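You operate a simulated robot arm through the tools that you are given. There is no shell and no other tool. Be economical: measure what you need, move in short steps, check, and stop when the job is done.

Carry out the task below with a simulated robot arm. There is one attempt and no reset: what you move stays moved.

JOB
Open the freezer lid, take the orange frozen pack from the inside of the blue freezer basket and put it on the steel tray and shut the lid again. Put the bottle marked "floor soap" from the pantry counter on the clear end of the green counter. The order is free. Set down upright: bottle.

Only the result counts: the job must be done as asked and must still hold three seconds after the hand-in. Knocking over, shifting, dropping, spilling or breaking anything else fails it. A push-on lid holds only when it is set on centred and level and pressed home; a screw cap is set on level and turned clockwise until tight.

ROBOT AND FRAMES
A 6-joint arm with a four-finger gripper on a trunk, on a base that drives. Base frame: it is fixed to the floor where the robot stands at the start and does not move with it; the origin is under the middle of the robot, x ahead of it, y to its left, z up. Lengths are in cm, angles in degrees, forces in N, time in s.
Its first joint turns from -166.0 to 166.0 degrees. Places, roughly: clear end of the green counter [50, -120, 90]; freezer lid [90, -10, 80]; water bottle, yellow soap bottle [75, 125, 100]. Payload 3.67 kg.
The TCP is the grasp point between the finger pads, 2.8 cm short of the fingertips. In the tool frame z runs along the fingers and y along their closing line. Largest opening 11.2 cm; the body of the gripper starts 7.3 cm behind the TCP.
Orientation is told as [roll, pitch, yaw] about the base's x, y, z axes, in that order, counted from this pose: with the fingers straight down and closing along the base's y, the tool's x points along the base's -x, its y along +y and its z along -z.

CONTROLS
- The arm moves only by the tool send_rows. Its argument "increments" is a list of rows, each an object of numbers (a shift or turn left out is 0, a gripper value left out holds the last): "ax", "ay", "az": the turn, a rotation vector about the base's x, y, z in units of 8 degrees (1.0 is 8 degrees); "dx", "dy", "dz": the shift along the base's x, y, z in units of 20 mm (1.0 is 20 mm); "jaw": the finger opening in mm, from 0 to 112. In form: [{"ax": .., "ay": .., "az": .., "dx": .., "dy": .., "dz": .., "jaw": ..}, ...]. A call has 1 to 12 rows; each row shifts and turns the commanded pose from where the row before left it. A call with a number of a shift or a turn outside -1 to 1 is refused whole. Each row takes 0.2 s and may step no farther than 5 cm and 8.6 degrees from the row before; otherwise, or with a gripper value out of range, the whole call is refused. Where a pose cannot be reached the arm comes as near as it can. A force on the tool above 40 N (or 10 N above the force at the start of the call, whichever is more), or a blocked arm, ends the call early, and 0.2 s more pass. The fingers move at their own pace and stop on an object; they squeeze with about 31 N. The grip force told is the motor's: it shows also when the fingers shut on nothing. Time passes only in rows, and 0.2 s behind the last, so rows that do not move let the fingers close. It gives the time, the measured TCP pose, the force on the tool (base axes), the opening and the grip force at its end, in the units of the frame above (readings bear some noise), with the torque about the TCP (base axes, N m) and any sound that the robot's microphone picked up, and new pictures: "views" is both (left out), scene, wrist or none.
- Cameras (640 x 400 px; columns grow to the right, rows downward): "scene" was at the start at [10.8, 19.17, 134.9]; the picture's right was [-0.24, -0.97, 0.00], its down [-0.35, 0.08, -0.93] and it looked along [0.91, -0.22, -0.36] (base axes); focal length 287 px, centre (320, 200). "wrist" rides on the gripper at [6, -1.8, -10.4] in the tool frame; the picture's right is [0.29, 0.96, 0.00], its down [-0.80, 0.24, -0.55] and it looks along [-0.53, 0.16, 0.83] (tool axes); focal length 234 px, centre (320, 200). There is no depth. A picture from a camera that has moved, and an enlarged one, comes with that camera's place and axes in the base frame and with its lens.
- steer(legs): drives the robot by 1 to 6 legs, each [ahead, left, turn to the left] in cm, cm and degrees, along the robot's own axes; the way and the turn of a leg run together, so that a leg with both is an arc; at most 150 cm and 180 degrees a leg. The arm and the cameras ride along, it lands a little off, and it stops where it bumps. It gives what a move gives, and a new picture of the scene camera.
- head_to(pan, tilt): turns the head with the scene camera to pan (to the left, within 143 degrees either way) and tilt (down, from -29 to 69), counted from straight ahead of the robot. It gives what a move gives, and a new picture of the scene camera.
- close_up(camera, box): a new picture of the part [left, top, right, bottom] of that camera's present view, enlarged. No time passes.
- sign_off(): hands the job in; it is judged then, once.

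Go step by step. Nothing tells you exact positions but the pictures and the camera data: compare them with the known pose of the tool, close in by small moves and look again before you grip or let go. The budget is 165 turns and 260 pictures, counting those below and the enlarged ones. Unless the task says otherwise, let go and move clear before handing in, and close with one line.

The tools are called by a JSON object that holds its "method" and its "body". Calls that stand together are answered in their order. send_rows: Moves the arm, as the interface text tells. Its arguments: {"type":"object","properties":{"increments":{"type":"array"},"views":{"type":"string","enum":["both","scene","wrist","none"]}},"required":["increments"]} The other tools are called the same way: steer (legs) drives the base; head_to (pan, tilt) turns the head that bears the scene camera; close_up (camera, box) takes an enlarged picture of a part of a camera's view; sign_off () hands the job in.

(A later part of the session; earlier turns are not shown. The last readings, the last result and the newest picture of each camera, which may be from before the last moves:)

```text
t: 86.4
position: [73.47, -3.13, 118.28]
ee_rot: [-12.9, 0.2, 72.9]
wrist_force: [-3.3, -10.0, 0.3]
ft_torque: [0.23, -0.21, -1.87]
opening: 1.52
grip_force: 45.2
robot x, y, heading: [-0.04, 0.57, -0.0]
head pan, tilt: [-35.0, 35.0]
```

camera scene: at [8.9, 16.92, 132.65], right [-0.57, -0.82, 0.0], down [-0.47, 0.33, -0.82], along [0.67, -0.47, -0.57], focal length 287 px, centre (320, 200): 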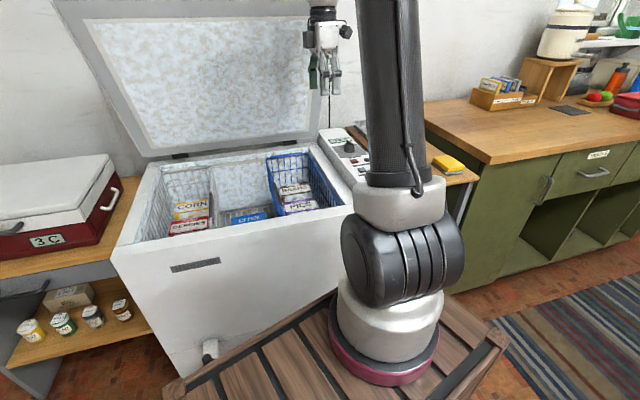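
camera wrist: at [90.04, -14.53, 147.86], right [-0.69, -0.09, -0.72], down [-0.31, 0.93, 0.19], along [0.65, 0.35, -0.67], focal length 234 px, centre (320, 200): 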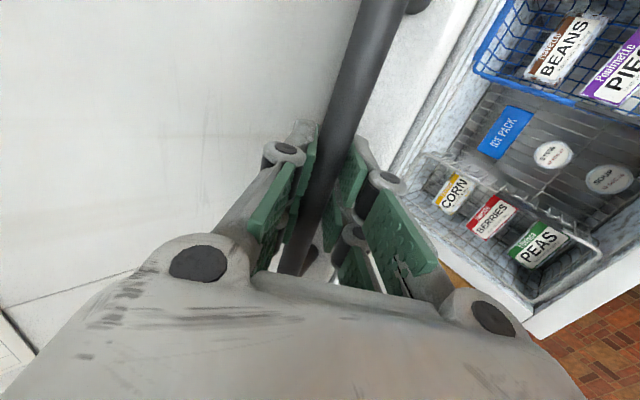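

{"method": "send_rows", "body": {"increments": [{"dx": -0.484, "dy": 0.14, "dz": -0.815, "ax": 0.073, "ay": 0.239}, {"dx": -0.456, "dy": 0.14, "dz": -0.833, "ax": 0.073, "ay": 0.239}, {"dx": -0.427, "dy": 0.134, "dz": -0.85, "ax": 0.073, "ay": 0.239}, {"dx": -0.399, "dy": 0.125, "dz": -0.865, "ax": 0.073, "ay": 0.239}, {"dx": -0.369, "dy": 0.116, "dz": -0.88, "ax": 0.073, "ay": 0.239}], "views": "none"}}

```text
t: 87.6
position: [69.11, -1.74, 109.73]
ee_rot: [-3.1, 0.2, 73.1]
wrist_force: [15.6, -3.9, -7.6]
ft_torque: [0.3, -0.36, -1.9]
opening: 1.56
grip_force: 45.0
robot x, y, heading: [-0.0, 0.56, 0.1]
head pan, tilt: [-35.0, 35.0]
```

{"method": "send_rows", "body": {"increments": [{"dx": -0.3, "dy": 0.1, "dz": -0.9}, {"dx": -0.31, "dy": 0.1, "dz": -0.913}, {"dx": -0.292, "dy": 0.092, "dz": -0.924}, {"dx": -0.26, "dy": 0.082, "dz": -0.935}, {"dx": -0.229, "dy": 0.072, "dz": -0.943}], "views": "scene"}}

```text
t: 88.8
position: [66.3, -0.82, 100.53]
ee_rot: [-3.1, -0.1, 73.0]
wrist_force: [14.2, 14.5, -2.9]
ft_torque: [0.74, -0.44, -1.7]
opening: 1.57
grip_force: 44.6
robot x, y, heading: [-0.22, 0.54, 0.2]
head pan, tilt: [-35.0, 35.0]
camera scene: at [8.94, 17.0, 132.63], right [-0.57, -0.82, 0.0], down [-0.47, 0.33, -0.82], along [0.67, -0.47, -0.57], focal length 287 px, centre (320, 200)
```

scene: 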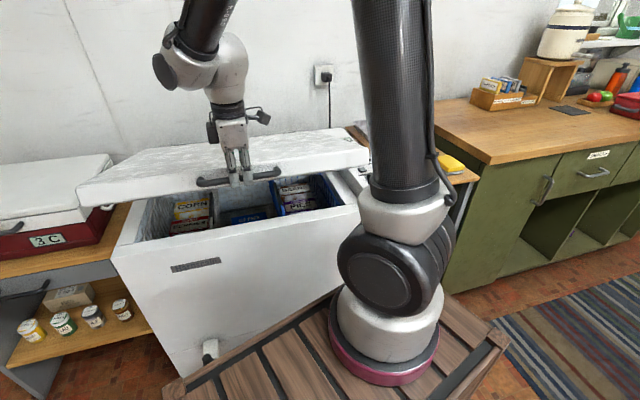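

{"method": "send_rows", "body": {"increments": [{"dx": -0.13, "dy": 0.1, "dz": -0.95}, {"dx": -0.16, "dy": 0.06, "dz": -0.958}, {"dx": -0.135, "dy": 0.043, "dz": -0.963}, {"dx": -0.104, "dy": 0.033, "dz": -0.968}, {"dx": -0.072, "dy": 0.022, "dz": -0.971}, {"dx": -0.039, "dy": 0.012, "dz": -0.973}], "views": "none"}}

{"method": "send_rows", "body": {"increments": [{"dz": -0.6}, {"dz": -0.6}, {"dz": -0.4}, {"dz": -0.3}], "views": "scene"}}

```text
t: 90.2
position: [64.83, -0.3, 89.1]
ee_rot: [-3.0, 0.2, 72.9]
wrist_force: [7.5, -0.3, -2.8]
ft_torque: [-0.49, 0.11, -1.81]
opening: 1.55
grip_force: 45.4
robot x, y, heading: [-0.19, 0.78, -0.1]
head pan, tilt: [-35.0, 35.0]
```

```text
t: 91.2
position: [64.81, -0.38, 85.09]
ee_rot: [-3.0, 0.2, 72.9]
wrist_force: [-3.0, 0.7, -3.9]
ft_torque: [0.49, -0.09, -1.71]
opening: 1.57
grip_force: 44.7
robot x, y, heading: [0.14, 0.53, -0.5]
head pan, tilt: [-35.0, 35.0]
camera scene: at [8.89, 16.92, 132.65], right [-0.57, -0.82, 0.0], down [-0.47, 0.33, -0.82], along [0.67, -0.47, -0.57], focal length 287 px, centre (320, 200)
```

scene: 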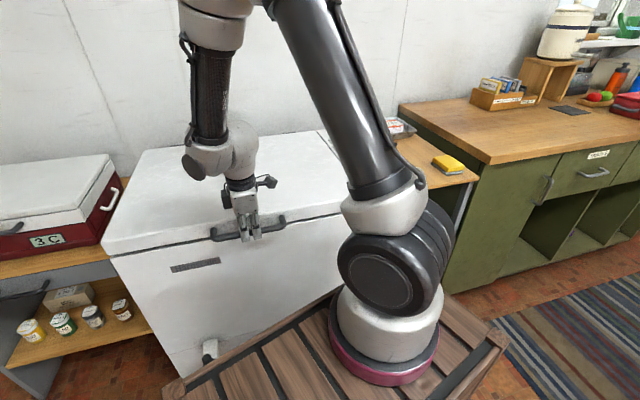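

{"method": "send_rows", "body": {"increments": [{"dz": -0.3}, {"dz": -0.25}, {"dz": -0.2}], "views": "none"}}

{"method": "close_up", "body": {"camera": "scene", "box": [80, 140, 380, 300]}}

```text
t: 91.8
position: [64.93, -0.24, 84.46]
ee_rot: [-3.1, 0.1, 72.7]
wrist_force: [-10.3, 3.1, 22.8]
ft_torque: [-0.24, 0.29, -1.57]
opening: 1.55
grip_force: 45.1
robot x, y, heading: [-0.74, 0.4, -0.1]
head pan, tilt: [-35.0, 35.0]
stopped in row 2: the force on the tool passed its limit at 82 N (the readings are from after the stop); the commanded pose is now the measured one
```

```text
2.13 times, centred on (230, 220) of scene
camera zoom: at [8.77, 16.95, 132.65], right [-0.57, -0.82, 0.0], down [-0.47, 0.33, -0.82], along [0.67, -0.47, -0.57], focal length 612 px, centre (512, 157)
```

zoom: 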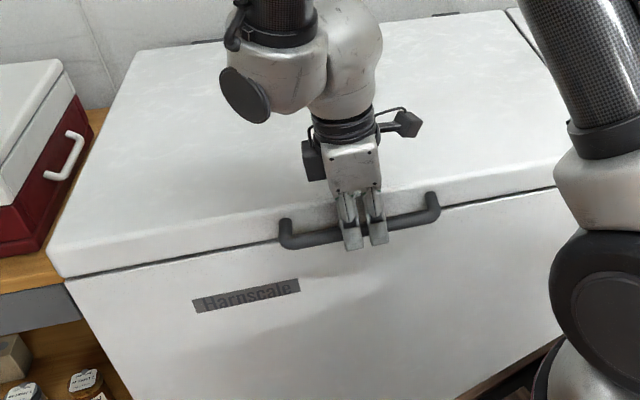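

The lid has bottomed out. I'll release the bar and rise.

{"method": "send_rows", "body": {"increments": [{"jaw": 32}, {}, {"dz": 0.6}, {"dz": 1}, {"dz": 1}, {"dz": 1}, {"dz": 1}, {"dz": 1}], "views": "wrist"}}

{"method": "close_up", "body": {"camera": "scene", "box": [80, 120, 400, 300]}}

```text
t: 93.6
position: [64.92, -0.28, 95.47]
ee_rot: [-2.9, 0.1, 73.0]
wrist_force: [0.0, 0.1, 0.1]
ft_torque: [0.0, 0.01, -0.01]
opening: 3.21
grip_force: 0.0
robot x, y, heading: [0.0, 0.81, -0.1]
head pan, tilt: [-35.0, 35.0]
camera wrist: at [64.53, -6.34, 106.09], right [-1.0, 0.01, -0.05], down [-0.02, 0.84, 0.54], along [0.05, 0.54, -0.84], focal length 234 px, centre (320, 200)
```

wrist: 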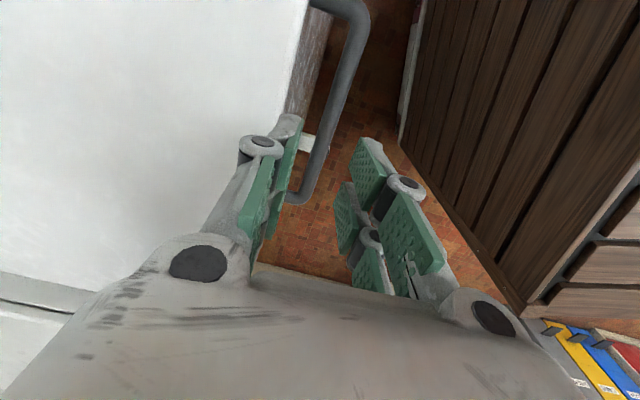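

```text
2.00 times, centred on (240, 210) of scene
camera zoom: at [8.88, 16.93, 132.64], right [-0.57, -0.82, 0.0], down [-0.47, 0.33, -0.82], along [0.67, -0.47, -0.57], focal length 574 px, centre (480, 180)
```

zoom: 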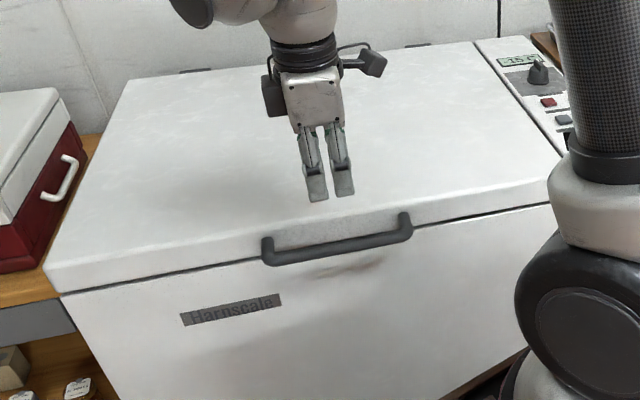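

{"method": "send_rows", "body": {"increments": [{"dz": 1, "dx": -0.1}, {"dz": 1}, {"dz": 1}, {"dz": 1}, {"dz": 1}, {"dz": 1}, {"dz": 1}, {"dz": 1}], "views": "none"}}

{"method": "head_to", "body": {"pan": 60, "tilt": 25}}

{"method": "close_up", "body": {"camera": "scene", "box": [270, 110, 450, 230]}}

```text
t: 95.4
position: [64.81, -0.34, 111.61]
ee_rot: [-3.0, 0.2, 72.8]
wrist_force: [-0.1, -0.1, 0.4]
ft_torque: [-0.02, 0.0, -0.01]
opening: 3.19
grip_force: 0.1
robot x, y, heading: [-0.39, 0.42, -0.2]
head pan, tilt: [-35.0, 35.0]
```

```text
t: 97.1
position: [64.67, -0.22, 111.68]
ee_rot: [-3.1, 0.3, 72.7]
wrist_force: [-0.3, 0.1, -0.6]
ft_torque: [0.02, 0.03, -0.02]
opening: 3.21
grip_force: 0.0
robot x, y, heading: [-0.27, 0.64, 0.1]
head pan, tilt: [60.0, 25.0]
camera scene: at [6.28, 29.96, 134.22], right [0.87, -0.5, 0.0], down [-0.21, -0.37, -0.91], along [0.45, 0.78, -0.42], focal length 287 px, centre (320, 200)
```

scene: 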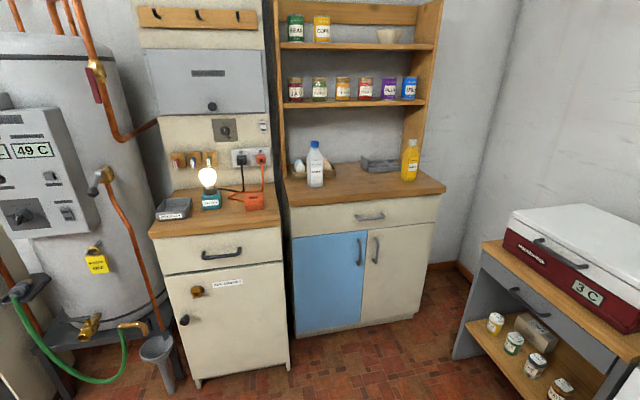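

```text
3.33 times, centred on (360, 170) of scene
camera zoom: at [6.28, 29.96, 134.22], right [0.87, -0.5, 0.0], down [-0.21, -0.37, -0.91], along [0.45, 0.78, -0.42], focal length 956 px, centre (187, 300)
```

zoom: 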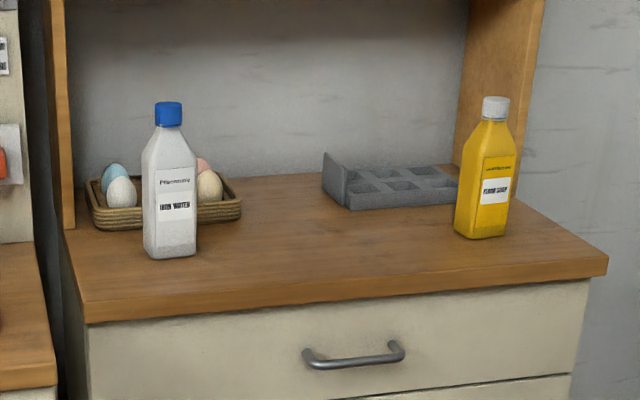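

Yellow bottle is the one marked FLOOR SOAP. I'll drive left and turn toward the pantry counter in stages.

{"method": "steer", "body": {"legs": [[0, 51, 0], [0, 0, 45]]}}

{"method": "head_to", "body": {"pan": 0, "tilt": 35}}

```text
t: 102.1
position: [45.73, 96.84, 111.62]
ee_rot: [-3.0, 0.3, 118.6]
wrist_force: [-0.1, -0.7, -0.1]
ft_torque: [0.0, 0.02, -0.01]
opening: 3.23
grip_force: 0.1
robot x, y, heading: [0.09, 50.88, 45.6]
head pan, tilt: [60.0, 25.0]
camera scene: at [-16.88, 76.12, 134.22], right [0.96, 0.27, 0.0], down [0.11, -0.41, -0.91], along [-0.25, 0.87, -0.42], focal length 287 px, centre (320, 200)
```

scene: 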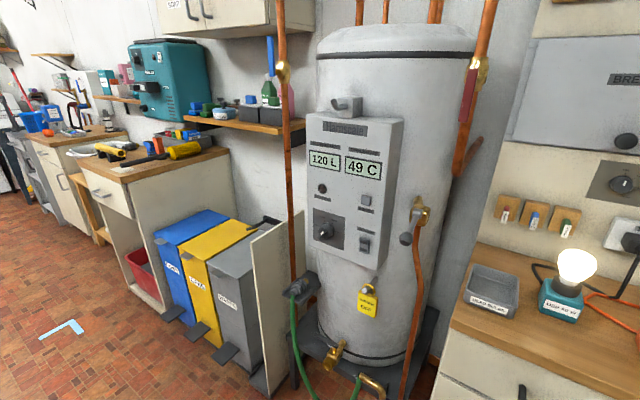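

```text
t: 103.4
position: [45.86, 96.75, 111.63]
ee_rot: [-3.1, 0.1, 118.6]
wrist_force: [0.0, -0.3, 0.4]
ft_torque: [0.01, 0.01, 0.0]
opening: 3.2
grip_force: 0.0
robot x, y, heading: [-0.08, 50.84, 45.8]
head pan, tilt: [0.0, 35.0]
camera scene: at [-8.23, 73.55, 132.65], right [0.72, -0.7, 0.0], down [-0.4, -0.41, -0.82], along [0.57, 0.59, -0.57], focal length 287 px, centre (320, 200)
```

scene: 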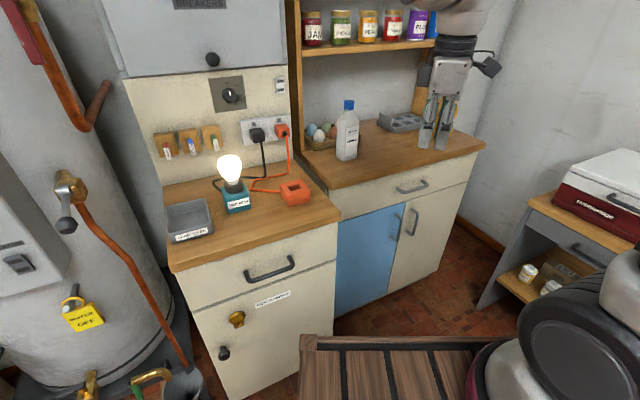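

{"method": "steer", "body": {"legs": [[26, -26, 0]]}}

{"method": "close_up", "body": {"camera": "scene", "box": [280, 40, 560, 220]}}

```text
t: 105.7
position: [81.31, 97.36, 111.56]
ee_rot: [-3.0, 0.1, 118.4]
wrist_force: [0.0, 0.0, -0.1]
ft_torque: [0.04, 0.0, -0.03]
opening: 3.19
grip_force: 0.0
robot x, y, heading: [34.98, 51.66, 45.4]
head pan, tilt: [0.0, 35.0]
camera scene: at [27.25, 74.39, 132.65], right [0.71, -0.7, 0.0], down [-0.4, -0.41, -0.82], along [0.58, 0.58, -0.57], focal length 287 px, centre (320, 200)
```

scene: 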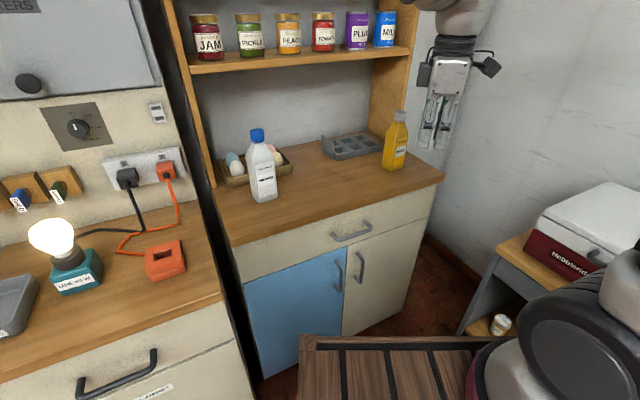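

```text
2.22 times, centred on (420, 130) of scene
camera zoom: at [27.25, 74.39, 132.65], right [0.71, -0.7, 0.0], down [-0.4, -0.41, -0.82], along [0.58, 0.58, -0.57], focal length 637 px, centre (98, 356)
```

zoom: 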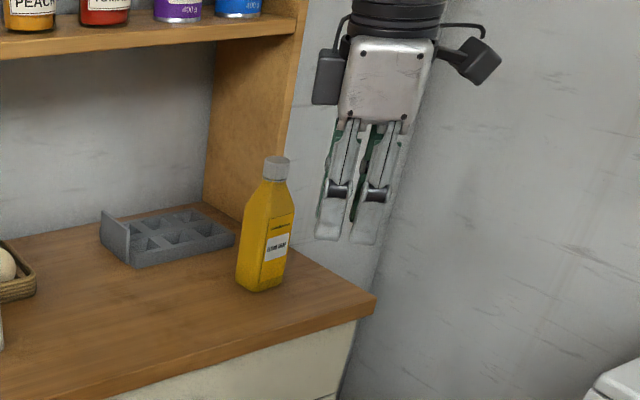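

Soap bottle is about 6.3 × 4.3 cm, at roughly (106, 118) on a counter at z≈86.5, and its label faces front. I'll drive closer and set up a 45° forward-tilted grasp on its sides.

{"method": "send_rows", "body": {"increments": [{"az": -1, "dz": 0.5, "ax": -0.09, "ay": 0.165}, {"az": -1, "dz": 0.5, "ax": -0.09, "ay": 0.165}, {"az": -1, "dz": 0.5}, {"az": -1, "dz": 0.5}, {"az": -1}, {"az": -0.74, "jaw": 100}], "views": "none"}}

{"method": "steer", "body": {"legs": [[12, 0, 0]]}}

```text
t: 107.1
position: [81.38, 97.34, 115.47]
ee_rot: [-0.2, 0.5, 72.3]
wrist_force: [0.1, 0.8, 0.2]
ft_torque: [0.0, 0.01, 0.0]
opening: 9.76
grip_force: 0.0
robot x, y, heading: [35.1, 51.7, 45.3]
head pan, tilt: [0.0, 35.0]
```

```text
t: 108.3
position: [89.69, 105.74, 115.53]
ee_rot: [0.0, 0.7, 72.3]
wrist_force: [0.7, 0.3, -0.1]
ft_torque: [0.01, 0.03, -0.04]
opening: 10.02
grip_force: 0.0
robot x, y, heading: [43.45, 60.37, 45.8]
head pan, tilt: [0.0, 35.0]
camera scene: at [35.55, 82.83, 132.65], right [0.71, -0.7, 0.0], down [-0.4, -0.41, -0.82], along [0.57, 0.58, -0.57], focal length 287 px, centre (320, 200)
```

scene: 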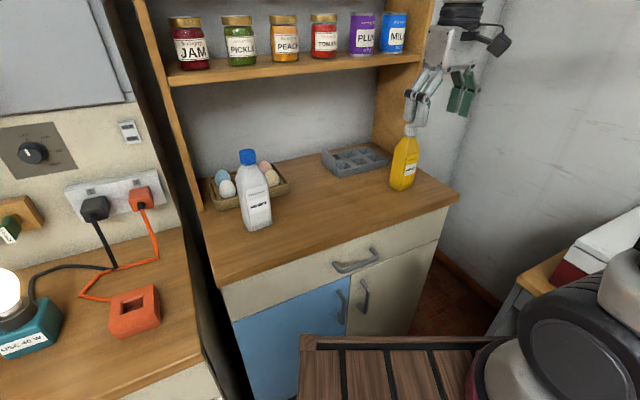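

{"method": "send_rows", "body": {"increments": [{"dx": 0.3, "dy": -0.4, "ax": 0.668, "ay": -0.21}, {"dx": 0.3, "dy": -0.2, "ax": 0.668, "ay": -0.21}, {"dx": 0.6, "ax": 0.668, "ay": -0.21}, {"dx": 0.6, "dz": -0.5, "ax": 0.668, "ay": -0.21}, {"dx": 0.6, "dz": -0.8, "ax": 0.668, "ay": -0.21}, {"dx": 0.6, "dz": -0.9, "ax": 0.668, "ay": -0.21}, {"dx": 0.6, "dz": -0.9, "ax": 0.668, "ay": -0.21}, {"dx": 0.6, "dz": -0.9, "ax": 0.668, "ay": -0.21}], "views": "both"}}

```text
t: 110.2
position: [97.96, 104.5, 107.63]
ee_rot: [0.2, -44.2, 72.4]
wrist_force: [-0.9, -0.1, -0.6]
ft_torque: [-0.02, 0.02, -0.04]
opening: 10.01
grip_force: 0.1
robot x, y, heading: [43.85, 59.8, 45.4]
head pan, tilt: [0.0, 35.0]
camera scene: at [35.52, 82.82, 132.65], right [0.71, -0.7, 0.0], down [-0.4, -0.41, -0.82], along [0.57, 0.58, -0.57], focal length 287 px, centre (320, 200)
camera wrist: at [96.23, 92.97, 110.84], right [-0.98, 0.09, -0.2], down [-0.17, 0.25, 0.95], along [0.14, 0.96, -0.23], focal length 234 px, centre (320, 200)
```

scene: 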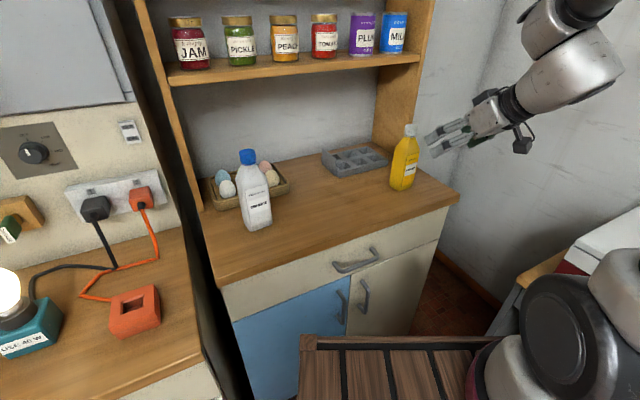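
wrist: 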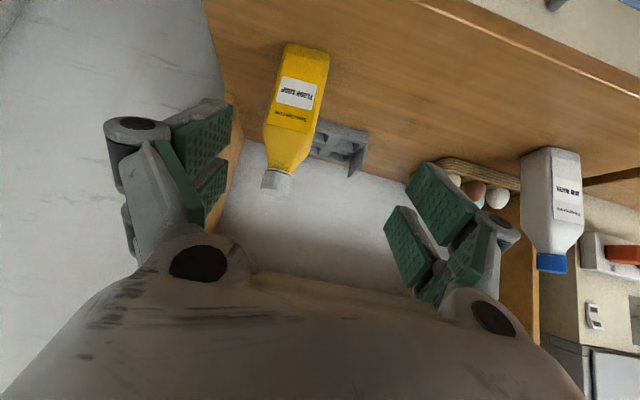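

{"method": "send_rows", "body": {"increments": [{"dx": 0.86, "dy": -0.27, "dz": -0.9}, {"dx": 0.86, "dy": -0.27, "dz": -0.9}, {"dx": 0.15, "dy": 0.47, "dz": -1}, {"dx": 0.15, "dy": 0.47, "dz": -1}, {"dx": 0.15, "dy": 0.47, "dz": -1}, {"dx": 0.15, "dy": 0.47, "dz": -1}, {"dx": 0.15, "dy": 0.47, "dz": -0.9}], "views": "both"}}

```text
t: 111.8
position: [102.97, 107.93, 94.11]
ee_rot: [-0.1, -44.2, 72.4]
wrist_force: [-0.4, -0.2, 0.9]
ft_torque: [-0.03, -0.01, -0.04]
opening: 9.97
grip_force: 0.0
robot x, y, heading: [43.83, 60.01, 45.5]
head pan, tilt: [0.0, 35.0]
camera scene: at [35.53, 82.81, 132.65], right [0.71, -0.7, 0.0], down [-0.4, -0.41, -0.82], along [0.57, 0.58, -0.57], focal length 287 px, centre (320, 200)
camera wrist: at [101.27, 96.47, 97.35], right [-0.98, 0.09, -0.2], down [-0.17, 0.25, 0.95], along [0.14, 0.96, -0.23], focal length 234 px, centre (320, 200)
```

scene: 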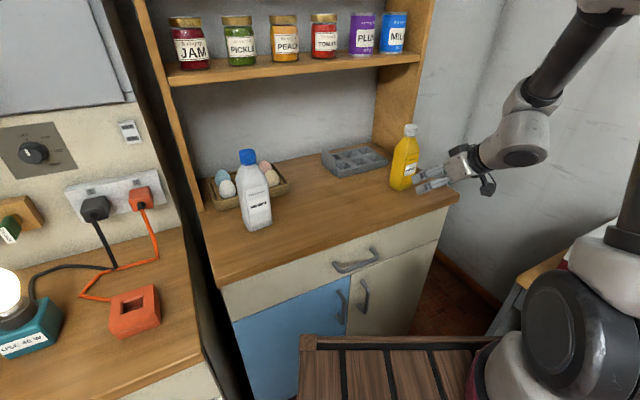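
wrist: 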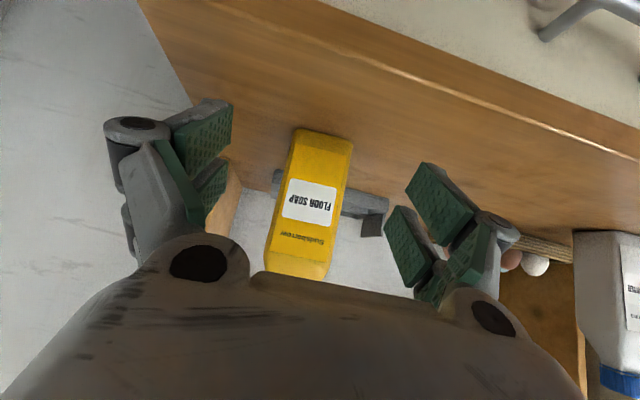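

{"method": "close_up", "body": {"camera": "wrist", "box": [220, 100, 420, 290]}}

{"method": "close_up", "body": {"camera": "scene", "box": [360, 100, 480, 220]}}

```text
2.11 times, centred on (320, 195) of wrist
camera zoom: at [101.27, 96.47, 97.35], right [-0.98, 0.09, -0.2], down [-0.17, 0.25, 0.95], along [0.14, 0.96, -0.23], focal length 493 px, centre (320, 210)
```

zoom: 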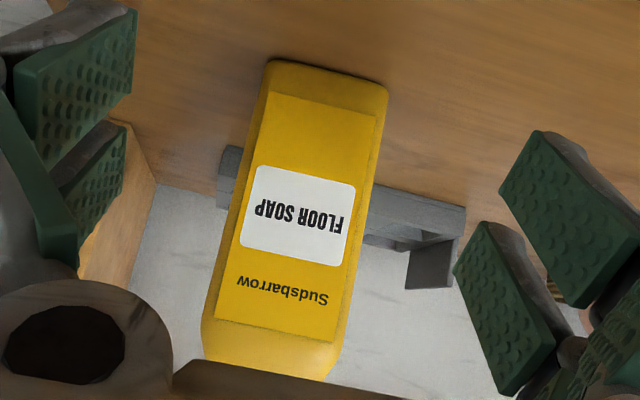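

```text
3.33 times, centred on (420, 160) of scene
camera zoom: at [35.53, 82.81, 132.65], right [0.71, -0.7, 0.0], down [-0.4, -0.41, -0.82], along [0.57, 0.58, -0.57], focal length 956 px, centre (-13, 333)
```

zoom: 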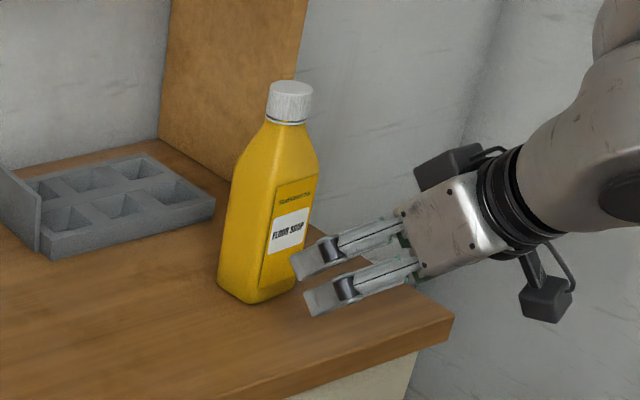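

{"method": "send_rows", "body": {"increments": [{"az": 0.63, "dx": 0.25, "dy": -0.03}, {"az": 0.62, "dx": 0.25, "dy": -0.03}, {"dx": 0.1, "dy": 0.8}, {"dx": 0.1, "dy": 0.8}, {}], "views": "both"}}

{"method": "close_up", "body": {"camera": "scene", "box": [360, 100, 480, 220]}}

```text
t: 113.0
position: [104.51, 111.36, 94.22]
ee_rot: [-0.1, -44.2, 82.4]
wrist_force: [-0.6, 0.1, 0.2]
ft_torque: [0.03, 0.02, -0.02]
opening: 10.01
grip_force: 0.1
robot x, y, heading: [43.81, 60.24, 45.5]
head pan, tilt: [0.0, 35.0]
camera scene: at [35.55, 82.82, 132.65], right [0.71, -0.7, 0.0], down [-0.4, -0.41, -0.82], along [0.57, 0.58, -0.57], focal length 287 px, centre (320, 200)
camera wrist: at [104.83, 99.6, 97.5], right [-0.98, -0.08, -0.2], down [-0.21, 0.22, 0.95], along [-0.03, 0.97, -0.23], focal length 234 px, centre (320, 200)
```

scene: 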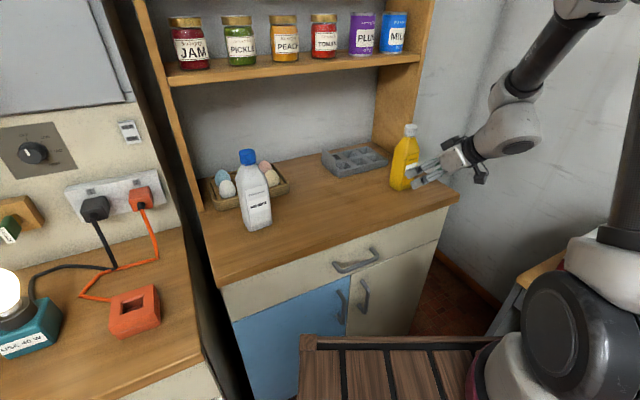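
wrist: 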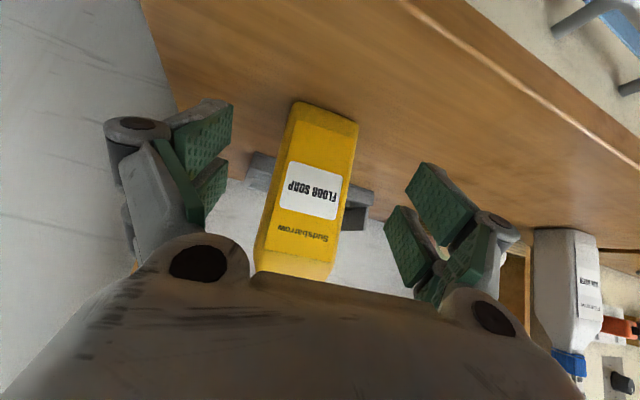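

```text
3.33 times, centred on (420, 160) of scene
camera zoom: at [35.55, 82.82, 132.65], right [0.71, -0.7, 0.0], down [-0.4, -0.41, -0.82], along [0.57, 0.58, -0.57], focal length 956 px, centre (-13, 333)
```

zoom: 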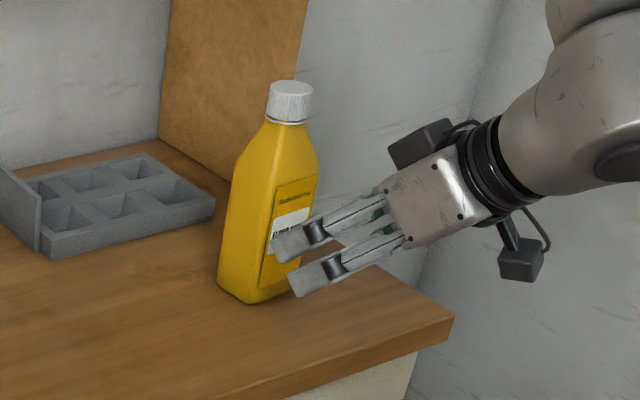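

{"method": "send_rows", "body": {"increments": [{"dx": 0.1, "dy": 0.8}, {"dx": 0.1, "dy": 0.8}, {"dx": 0.1, "dy": 0.8}, {"dx": 0.1, "dy": 0.7}, {}], "views": "wrist"}}

{"method": "close_up", "body": {"camera": "scene", "box": [360, 100, 480, 220]}}

```text
t: 114.2
position: [105.25, 117.43, 94.28]
ee_rot: [-0.1, -44.2, 82.5]
wrist_force: [-0.1, 0.0, 0.2]
ft_torque: [-0.02, 0.0, 0.01]
opening: 10.0
grip_force: 0.0
robot x, y, heading: [43.31, 60.23, 45.6]
head pan, tilt: [0.0, 35.0]
camera wrist: at [105.52, 105.9, 97.6], right [-0.98, -0.08, -0.2], down [-0.21, 0.22, 0.95], along [-0.03, 0.97, -0.23], focal length 234 px, centre (320, 200)
```

wrist: 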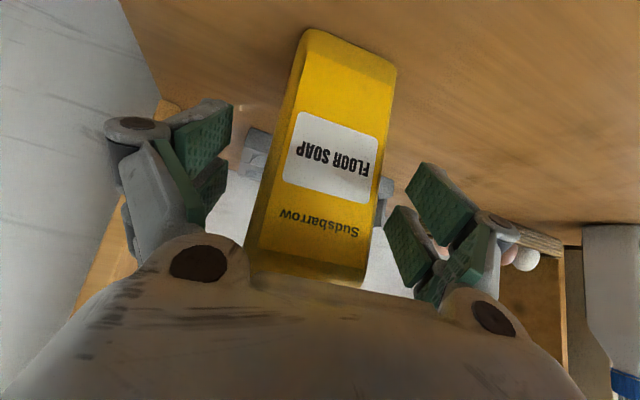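

```text
3.33 times, centred on (420, 160) of scene
camera zoom: at [35.55, 82.82, 132.65], right [0.71, -0.7, 0.0], down [-0.4, -0.41, -0.82], along [0.57, 0.58, -0.57], focal length 956 px, centre (-13, 333)
```

zoom: 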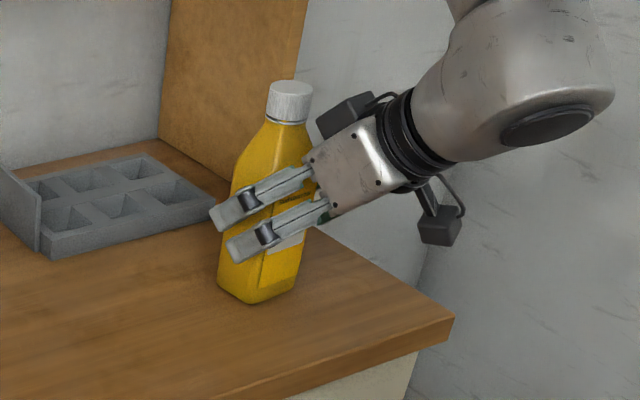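

{"method": "send_rows", "body": {"increments": [{"az": -0.5, "jaw": 80}, {"jaw": 66}, {"jaw": 56}, {"jaw": 46}, {"jaw": 40}, {}], "views": "wrist"}}

```text
t: 115.5
position: [105.14, 117.55, 94.26]
ee_rot: [0.2, -44.2, 78.4]
wrist_force: [-0.5, 1.6, 2.1]
ft_torque: [0.15, 0.19, -0.05]
opening: 5.97
grip_force: 31.0
robot x, y, heading: [43.29, 59.89, 45.3]
head pan, tilt: [0.0, 35.0]
camera wrist: at [104.65, 105.89, 97.59], right [-0.98, -0.01, -0.2], down [-0.2, 0.23, 0.95], along [0.04, 0.97, -0.23], focal length 234 px, centre (320, 200)
```

wrist: 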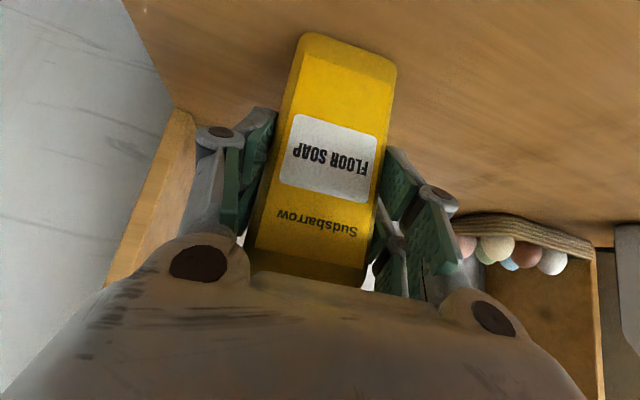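

Gripped at 6.0 cm with 31 N. I'll lift slowly and check.

{"method": "send_rows", "body": {"increments": [{"dz": 0.4}, {"dz": 0.5}, {"dz": 0.6}], "views": "none"}}

{"method": "close_up", "body": {"camera": "scene", "box": [360, 90, 480, 210]}}

```text
t: 116.3
position: [105.05, 117.4, 97.21]
ee_rot: [0.1, -44.2, 78.4]
wrist_force: [0.1, 0.1, -3.1]
ft_torque: [-0.02, 0.04, -0.01]
opening: 5.97
grip_force: 30.2
robot x, y, heading: [43.8, 59.97, 45.3]
head pan, tilt: [0.0, 35.0]
```

```text
3.33 times, centred on (420, 150) of scene
camera zoom: at [35.57, 82.84, 132.64], right [0.71, -0.7, 0.0], down [-0.4, -0.41, -0.82], along [0.57, 0.58, -0.57], focal length 956 px, centre (-13, 367)
```

zoom: 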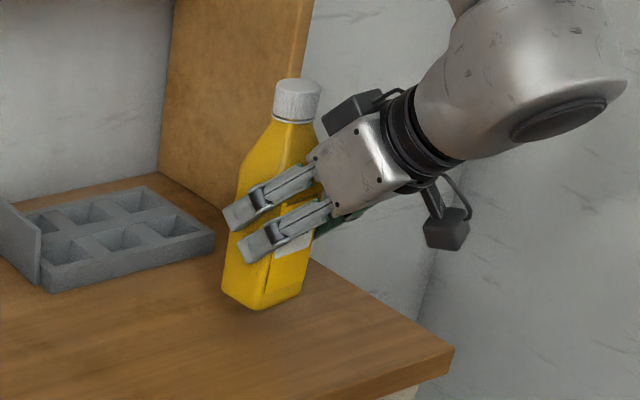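

{"method": "send_rows", "body": {"increments": [{"dz": 0.8}, {"dz": 0.8}, {"dz": 0.8, "dy": -0.5}, {"dx": -0.3, "dy": -0.9, "dz": 0.5}, {"dx": -0.4, "dy": -0.9, "dz": 0.3}, {"dx": -0.4, "dy": -0.9, "dz": 0.3}, {"dx": -0.5, "dy": -0.9}, {"dx": -0.5, "dy": -0.9}, {"dx": -0.7, "dy": -0.8}, {"dx": -0.7, "dy": -0.8}], "views": "none"}}

{"method": "head_to", "body": {"pan": -20, "tilt": 35}}

```text
t: 118.5
position: [98.22, 104.15, 104.21]
ee_rot: [0.1, -44.2, 78.4]
wrist_force: [0.5, 0.1, -3.6]
ft_torque: [-0.02, 0.01, 0.0]
opening: 5.98
grip_force: 31.7
robot x, y, heading: [43.88, 60.28, 45.6]
head pan, tilt: [0.0, 35.0]
```

```text
t: 119.4
position: [98.18, 104.14, 104.31]
ee_rot: [0.1, -44.3, 78.3]
wrist_force: [-0.2, -0.1, -3.3]
ft_torque: [-0.01, 0.02, -0.02]
opening: 5.99
grip_force: 31.4
robot x, y, heading: [43.84, 60.33, 45.5]
head pan, tilt: [-20.0, 35.0]
camera scene: at [37.33, 80.34, 132.65], right [0.43, -0.9, 0.0], down [-0.52, -0.25, -0.82], along [0.74, 0.35, -0.57], focal length 287 px, centre (320, 200)
```

scene: 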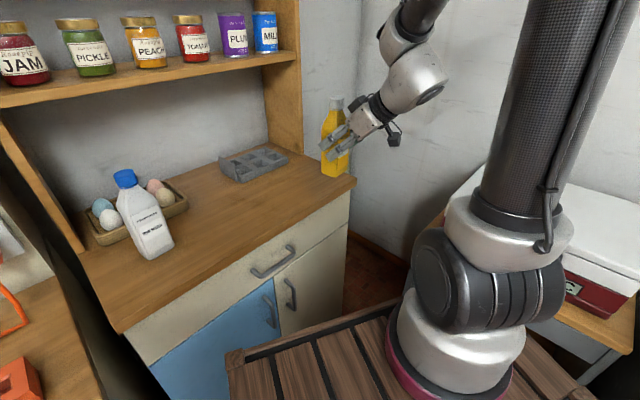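

Bottle is held upright. I'll raise it a little, then back away and turn toward the green counter.

{"method": "send_rows", "body": {"increments": [{"dz": 1, "dx": -0.3, "dy": -0.3}, {"dz": 1, "dx": -0.3, "dy": -0.3}, {"dz": 1, "dx": -0.3, "dy": -0.3}, {"dz": 1, "dx": -0.3, "dy": -0.3}], "views": "none"}}

{"method": "steer", "body": {"legs": [[-60, 0, 0], [0, 0, -75.5]]}}

{"method": "head_to", "body": {"pan": -35, "tilt": 40}}

```text
t: 120.4
position: [95.77, 101.75, 112.45]
ee_rot: [0.1, -44.1, 78.4]
wrist_force: [0.5, -0.1, -3.1]
ft_torque: [-0.08, 0.02, 0.01]
opening: 5.96
grip_force: 31.2
robot x, y, heading: [43.13, 59.78, 45.6]
head pan, tilt: [-20.0, 35.0]
```

```text
t: 126.9
position: [56.81, -20.21, 112.51]
ee_rot: [0.0, -44.2, 5.2]
wrist_force: [0.2, 0.5, -3.3]
ft_torque: [0.0, 0.03, -0.01]
opening: 5.97
grip_force: 31.2
robot x, y, heading: [1.73, 17.86, -27.8]
head pan, tilt: [-20.0, 35.0]
camera scene: at [19.2, 29.12, 132.65], right [-0.74, -0.67, 0.0], down [-0.39, 0.42, -0.82], along [0.55, -0.61, -0.57], focal length 287 px, centre (320, 200)
```

scene: 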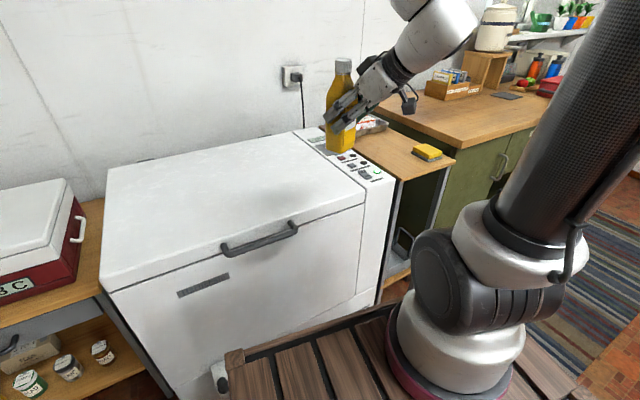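

```text
t: 127.7
position: [56.78, -20.18, 112.36]
ee_rot: [0.1, -44.3, 5.2]
wrist_force: [0.4, 0.3, -2.7]
ft_torque: [-0.04, 0.04, 0.0]
opening: 5.99
grip_force: 30.8
robot x, y, heading: [1.61, 17.5, -27.8]
head pan, tilt: [-35.0, 40.0]
camera scene: at [17.17, 28.08, 131.89], right [-0.89, -0.46, 0.0], down [-0.3, 0.57, -0.77], along [0.35, -0.68, -0.64], focal length 287 px, centre (320, 200)
```

scene: 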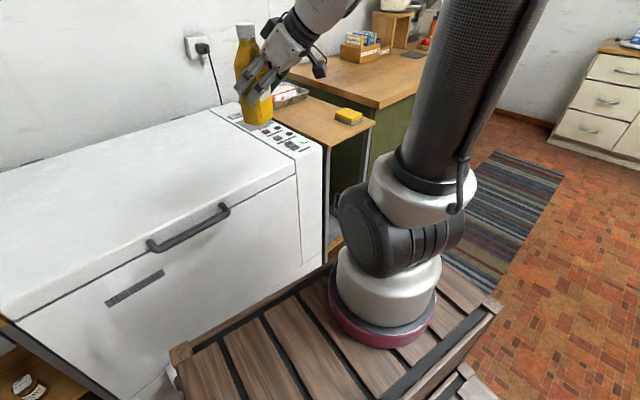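

{"method": "steer", "body": {"legs": [[0, -79, 0], [24, 0, 0]]}}

{"method": "head_to", "body": {"pan": -25, "tilt": 40}}

```text
t: 133.3
position: [41.72, -101.42, 112.42]
ee_rot: [0.2, -44.2, 5.7]
wrist_force: [-0.2, 0.3, -3.5]
ft_torque: [-0.01, 0.05, -0.04]
opening: 6.0
grip_force: 30.8
robot x, y, heading: [-13.39, -63.88, -27.0]
head pan, tilt: [-35.0, 40.0]
camera scene: at [1.76, -53.52, 131.89], right [-0.88, -0.47, 0.0], down [-0.3, 0.57, -0.77], along [0.36, -0.68, -0.64], focal length 287 px, centre (320, 200)
```

scene: 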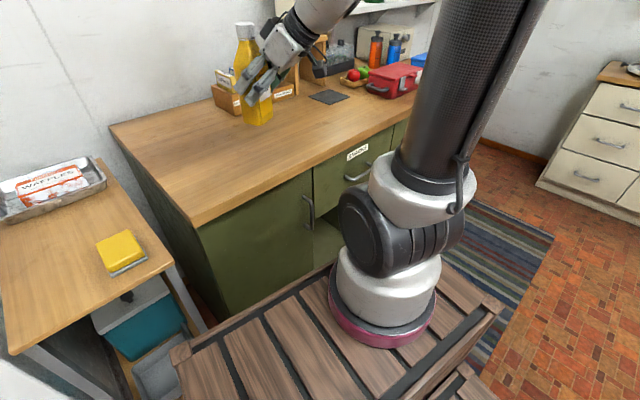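

```text
t: 134.1
position: [41.86, -101.37, 112.36]
ee_rot: [0.0, -44.2, 5.8]
wrist_force: [-0.1, 1.2, -2.9]
ft_torque: [-0.02, 0.04, 0.0]
opening: 5.97
grip_force: 31.1
robot x, y, heading: [-13.81, -64.25, -27.2]
head pan, tilt: [-25.0, 40.0]
camera scene: at [3.0, -52.71, 131.89], right [-0.79, -0.61, 0.0], down [-0.39, 0.51, -0.77], along [0.47, -0.6, -0.64], focal length 287 px, centre (320, 200)
```

scene: 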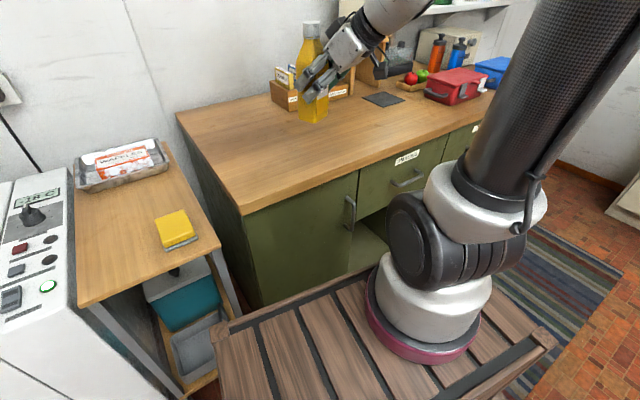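

Green counter's near end is clear. I'll move the bottle over about (51, -117).

{"method": "send_rows", "body": {"increments": [{"dx": 0.58, "dy": -0.97}, {"dx": 0.58, "dy": -0.97}, {"dx": 0.58, "dy": -0.97}, {"dx": 0.58, "dy": -0.97}, {"dx": 0.58, "dy": -0.97}, {"dx": 0.58, "dy": -0.97}, {"dx": 0.58, "dy": -0.97}, {"dx": 0.58, "dy": -0.97}, {"dz": -1}, {"dz": -1}, {"dz": -0.8}, {}], "views": "both"}}

{"method": "close_up", "body": {"camera": "scene", "box": [260, 20, 440, 180]}}

```text
t: 136.7
position: [51.22, -116.88, 106.62]
ee_rot: [0.1, -44.2, 5.8]
wrist_force: [0.5, -0.4, -2.9]
ft_torque: [0.01, 0.04, 0.01]
opening: 5.99
grip_force: 30.5
robot x, y, heading: [-13.51, -64.22, -27.2]
head pan, tilt: [-25.0, 40.0]
camera scene: at [3.0, -52.71, 131.89], right [-0.79, -0.61, 0.0], down [-0.39, 0.51, -0.77], along [0.47, -0.6, -0.64], focal length 287 px, centre (320, 200)
camera wrist: at [39.89, -119.79, 109.89], right [-0.3, 0.93, -0.2], down [0.16, 0.26, 0.95], along [0.94, 0.26, -0.23], focal length 234 px, centre (320, 200)
```

scene: 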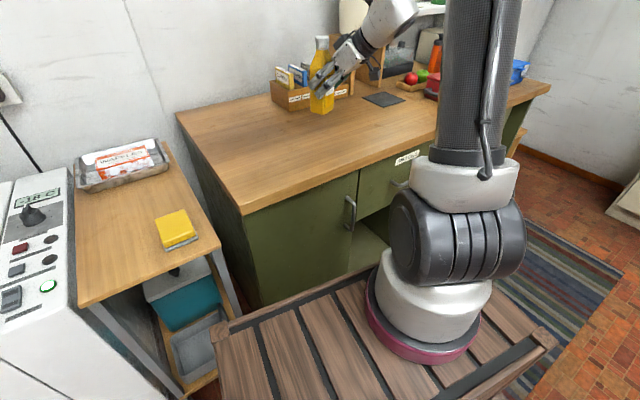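
wrist: 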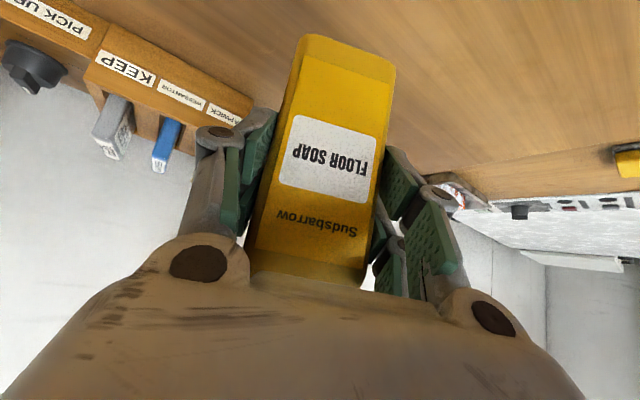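

```text
2.50 times, centred on (350, 100) of scene
camera zoom: at [3.0, -52.71, 131.89], right [-0.79, -0.61, 0.0], down [-0.39, 0.51, -0.77], along [0.47, -0.6, -0.64], focal length 717 px, centre (245, 450)
```

zoom: 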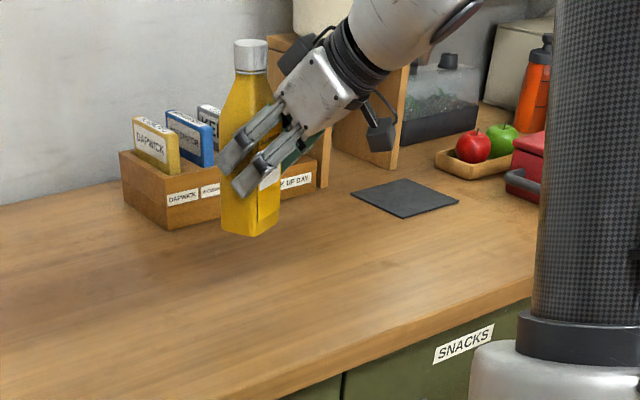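

{"method": "send_rows", "body": {"increments": [{"dz": -0.8}, {"dz": -0.7}, {"dz": -0.6}, {}], "views": "none"}}

{"method": "close_up", "body": {"camera": "scene", "box": [260, 20, 440, 180]}}

```text
t: 137.7
position: [51.1, -116.92, 102.53]
ee_rot: [0.2, -44.4, 5.7]
wrist_force: [0.2, 1.1, -2.6]
ft_torque: [-0.02, 0.03, 0.02]
opening: 5.98
grip_force: 30.7
robot x, y, heading: [-13.31, -64.22, -27.2]
head pan, tilt: [-25.0, 40.0]
```

```text
2.50 times, centred on (350, 100) of scene
camera zoom: at [3.0, -52.71, 131.89], right [-0.79, -0.61, 0.0], down [-0.39, 0.51, -0.77], along [0.47, -0.6, -0.64], focal length 717 px, centre (245, 450)
```

zoom: 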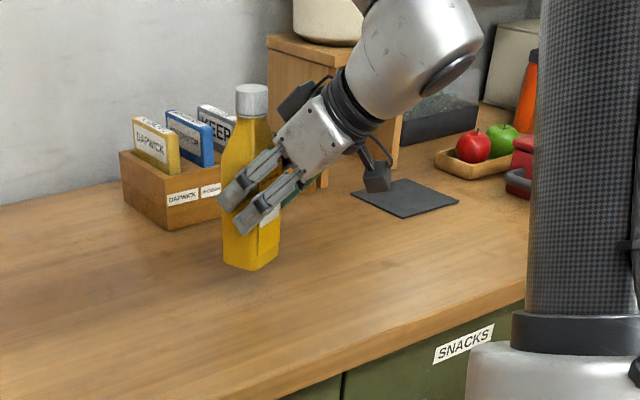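

{"method": "send_rows", "body": {"increments": [{"dz": -0.4}, {"dz": -0.3}, {"dz": -0.3}, {}], "views": "none"}}

{"method": "close_up", "body": {"camera": "scene", "box": [270, 60, 390, 160]}}

```text
t: 138.7
position: [51.07, -117.04, 100.57]
ee_rot: [0.0, -44.3, 5.8]
wrist_force: [-0.1, -0.3, -2.5]
ft_torque: [-0.01, 0.03, 0.0]
opening: 6.01
grip_force: 31.1
robot x, y, heading: [-14.08, -64.32, -27.2]
head pan, tilt: [-25.0, 40.0]
```

```text
4.00 times, centred on (330, 110) of scene
camera zoom: at [3.0, -52.72, 131.89], right [-0.79, -0.61, 0.0], down [-0.39, 0.51, -0.77], along [0.47, -0.6, -0.64], focal length 1147 px, centre (280, 560)
```

zoom: 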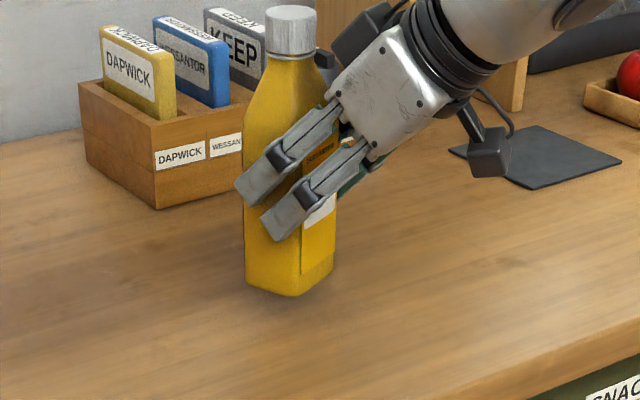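

{"method": "send_rows", "body": {"increments": [{"dz": -0.3}, {"dz": -0.2}, {}], "views": "none"}}

{"method": "send_rows", "body": {"increments": [{"dz": -0.2}, {"dz": -0.15}, {}], "views": "none"}}

{"method": "close_up", "body": {"camera": "scene", "box": [270, 60, 390, 160]}}

```text
t: 139.5
position: [51.04, -116.82, 99.66]
ee_rot: [0.1, -44.3, 5.8]
wrist_force: [-0.3, 0.0, -2.1]
ft_torque: [-0.03, 0.05, 0.02]
opening: 5.97
grip_force: 31.8
robot x, y, heading: [-13.49, -64.25, -27.1]
head pan, tilt: [-25.0, 40.0]
```

```text
t: 140.3
position: [51.04, -116.91, 98.93]
ee_rot: [0.1, -44.3, 5.8]
wrist_force: [0.8, -0.5, -2.7]
ft_torque: [0.04, 0.02, -0.01]
opening: 5.95
grip_force: 31.4
robot x, y, heading: [-13.38, -64.22, -26.9]
head pan, tilt: [-25.0, 40.0]
```

```text
4.00 times, centred on (330, 110) of scene
camera zoom: at [3.0, -52.72, 131.89], right [-0.79, -0.61, 0.0], down [-0.39, 0.51, -0.77], along [0.47, -0.6, -0.64], focal length 1147 px, centre (280, 560)
```

zoom: 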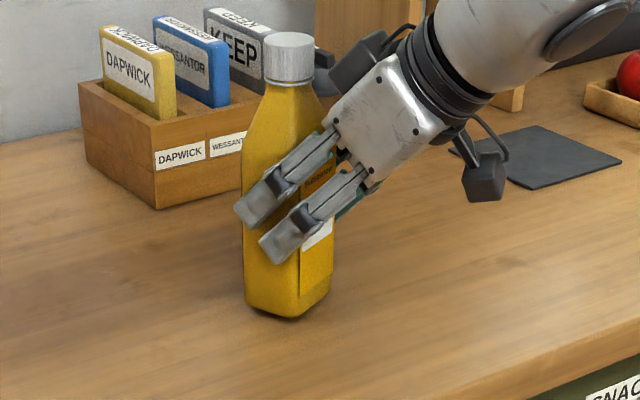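

{"method": "send_rows", "body": {"increments": [{"dz": -0.15}, {"dz": -0.1}, {}], "views": "none"}}

{"method": "send_rows", "body": {"increments": [{"dz": -0.12}, {"dz": -0.1}, {}], "views": "none"}}

{"method": "close_up", "body": {"camera": "scene", "box": [270, 60, 390, 160]}}

```text
t: 141.1
position: [51.06, -116.89, 98.5]
ee_rot: [0.2, -44.2, 5.8]
wrist_force: [-0.2, -0.8, -3.2]
ft_torque: [0.02, 0.05, 0.04]
opening: 5.99
grip_force: 31.4
robot x, y, heading: [-13.77, -64.07, -27.2]
head pan, tilt: [-25.0, 40.0]
```

```text
t: 141.9
position: [51.26, -116.87, 98.0]
ee_rot: [-0.1, -44.3, 5.9]
wrist_force: [3.2, -2.3, 23.2]
ft_torque: [-0.01, -0.48, -0.02]
opening: 6.01
grip_force: 31.1
robot x, y, heading: [-13.32, -63.9, -27.0]
head pan, tilt: [-25.0, 40.0]
```

```text
4.00 times, centred on (330, 110) of scene
camera zoom: at [2.94, -52.66, 131.89], right [-0.79, -0.61, 0.0], down [-0.39, 0.51, -0.77], along [0.47, -0.6, -0.64], focal length 1147 px, centre (280, 560)
```

zoom: 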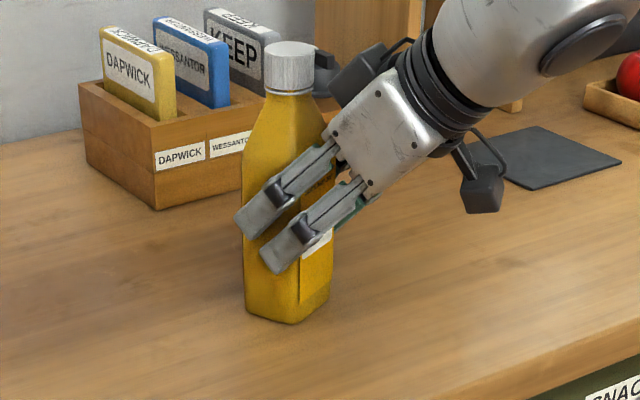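

{"method": "send_rows", "body": {"increments": [{"dz": 0.08}, {"jaw": 66}, {"jaw": 74}, {"jaw": 86}, {"jaw": 100}, {}], "views": "wrist"}}

{"method": "close_up", "body": {"camera": "scene", "box": [270, 60, 390, 160]}}

```text
t: 143.3
position: [51.18, -116.87, 98.13]
ee_rot: [0.1, -44.3, 5.8]
wrist_force: [-0.3, 0.5, 0.4]
ft_torque: [-0.02, 0.02, -0.05]
opening: 9.99
grip_force: 0.0
robot x, y, heading: [-13.37, -64.29, -27.3]
head pan, tilt: [-25.0, 40.0]
camera wrist: at [39.87, -119.87, 101.41], right [-0.3, 0.93, -0.2], down [0.16, 0.26, 0.95], along [0.94, 0.26, -0.23], focal length 234 px, centre (320, 200)
```

wrist: 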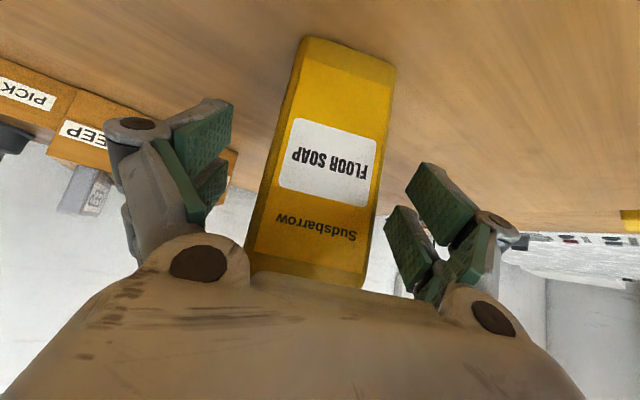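

```text
4.00 times, centred on (330, 110) of scene
camera zoom: at [2.99, -52.71, 131.89], right [-0.79, -0.61, 0.0], down [-0.39, 0.51, -0.77], along [0.47, -0.6, -0.64], focal length 1147 px, centre (280, 560)
```

zoom: 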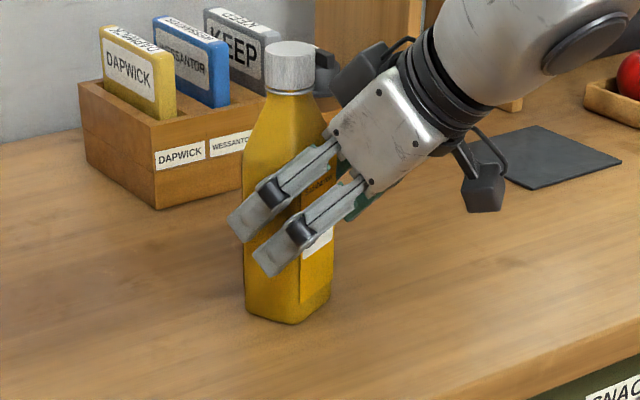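

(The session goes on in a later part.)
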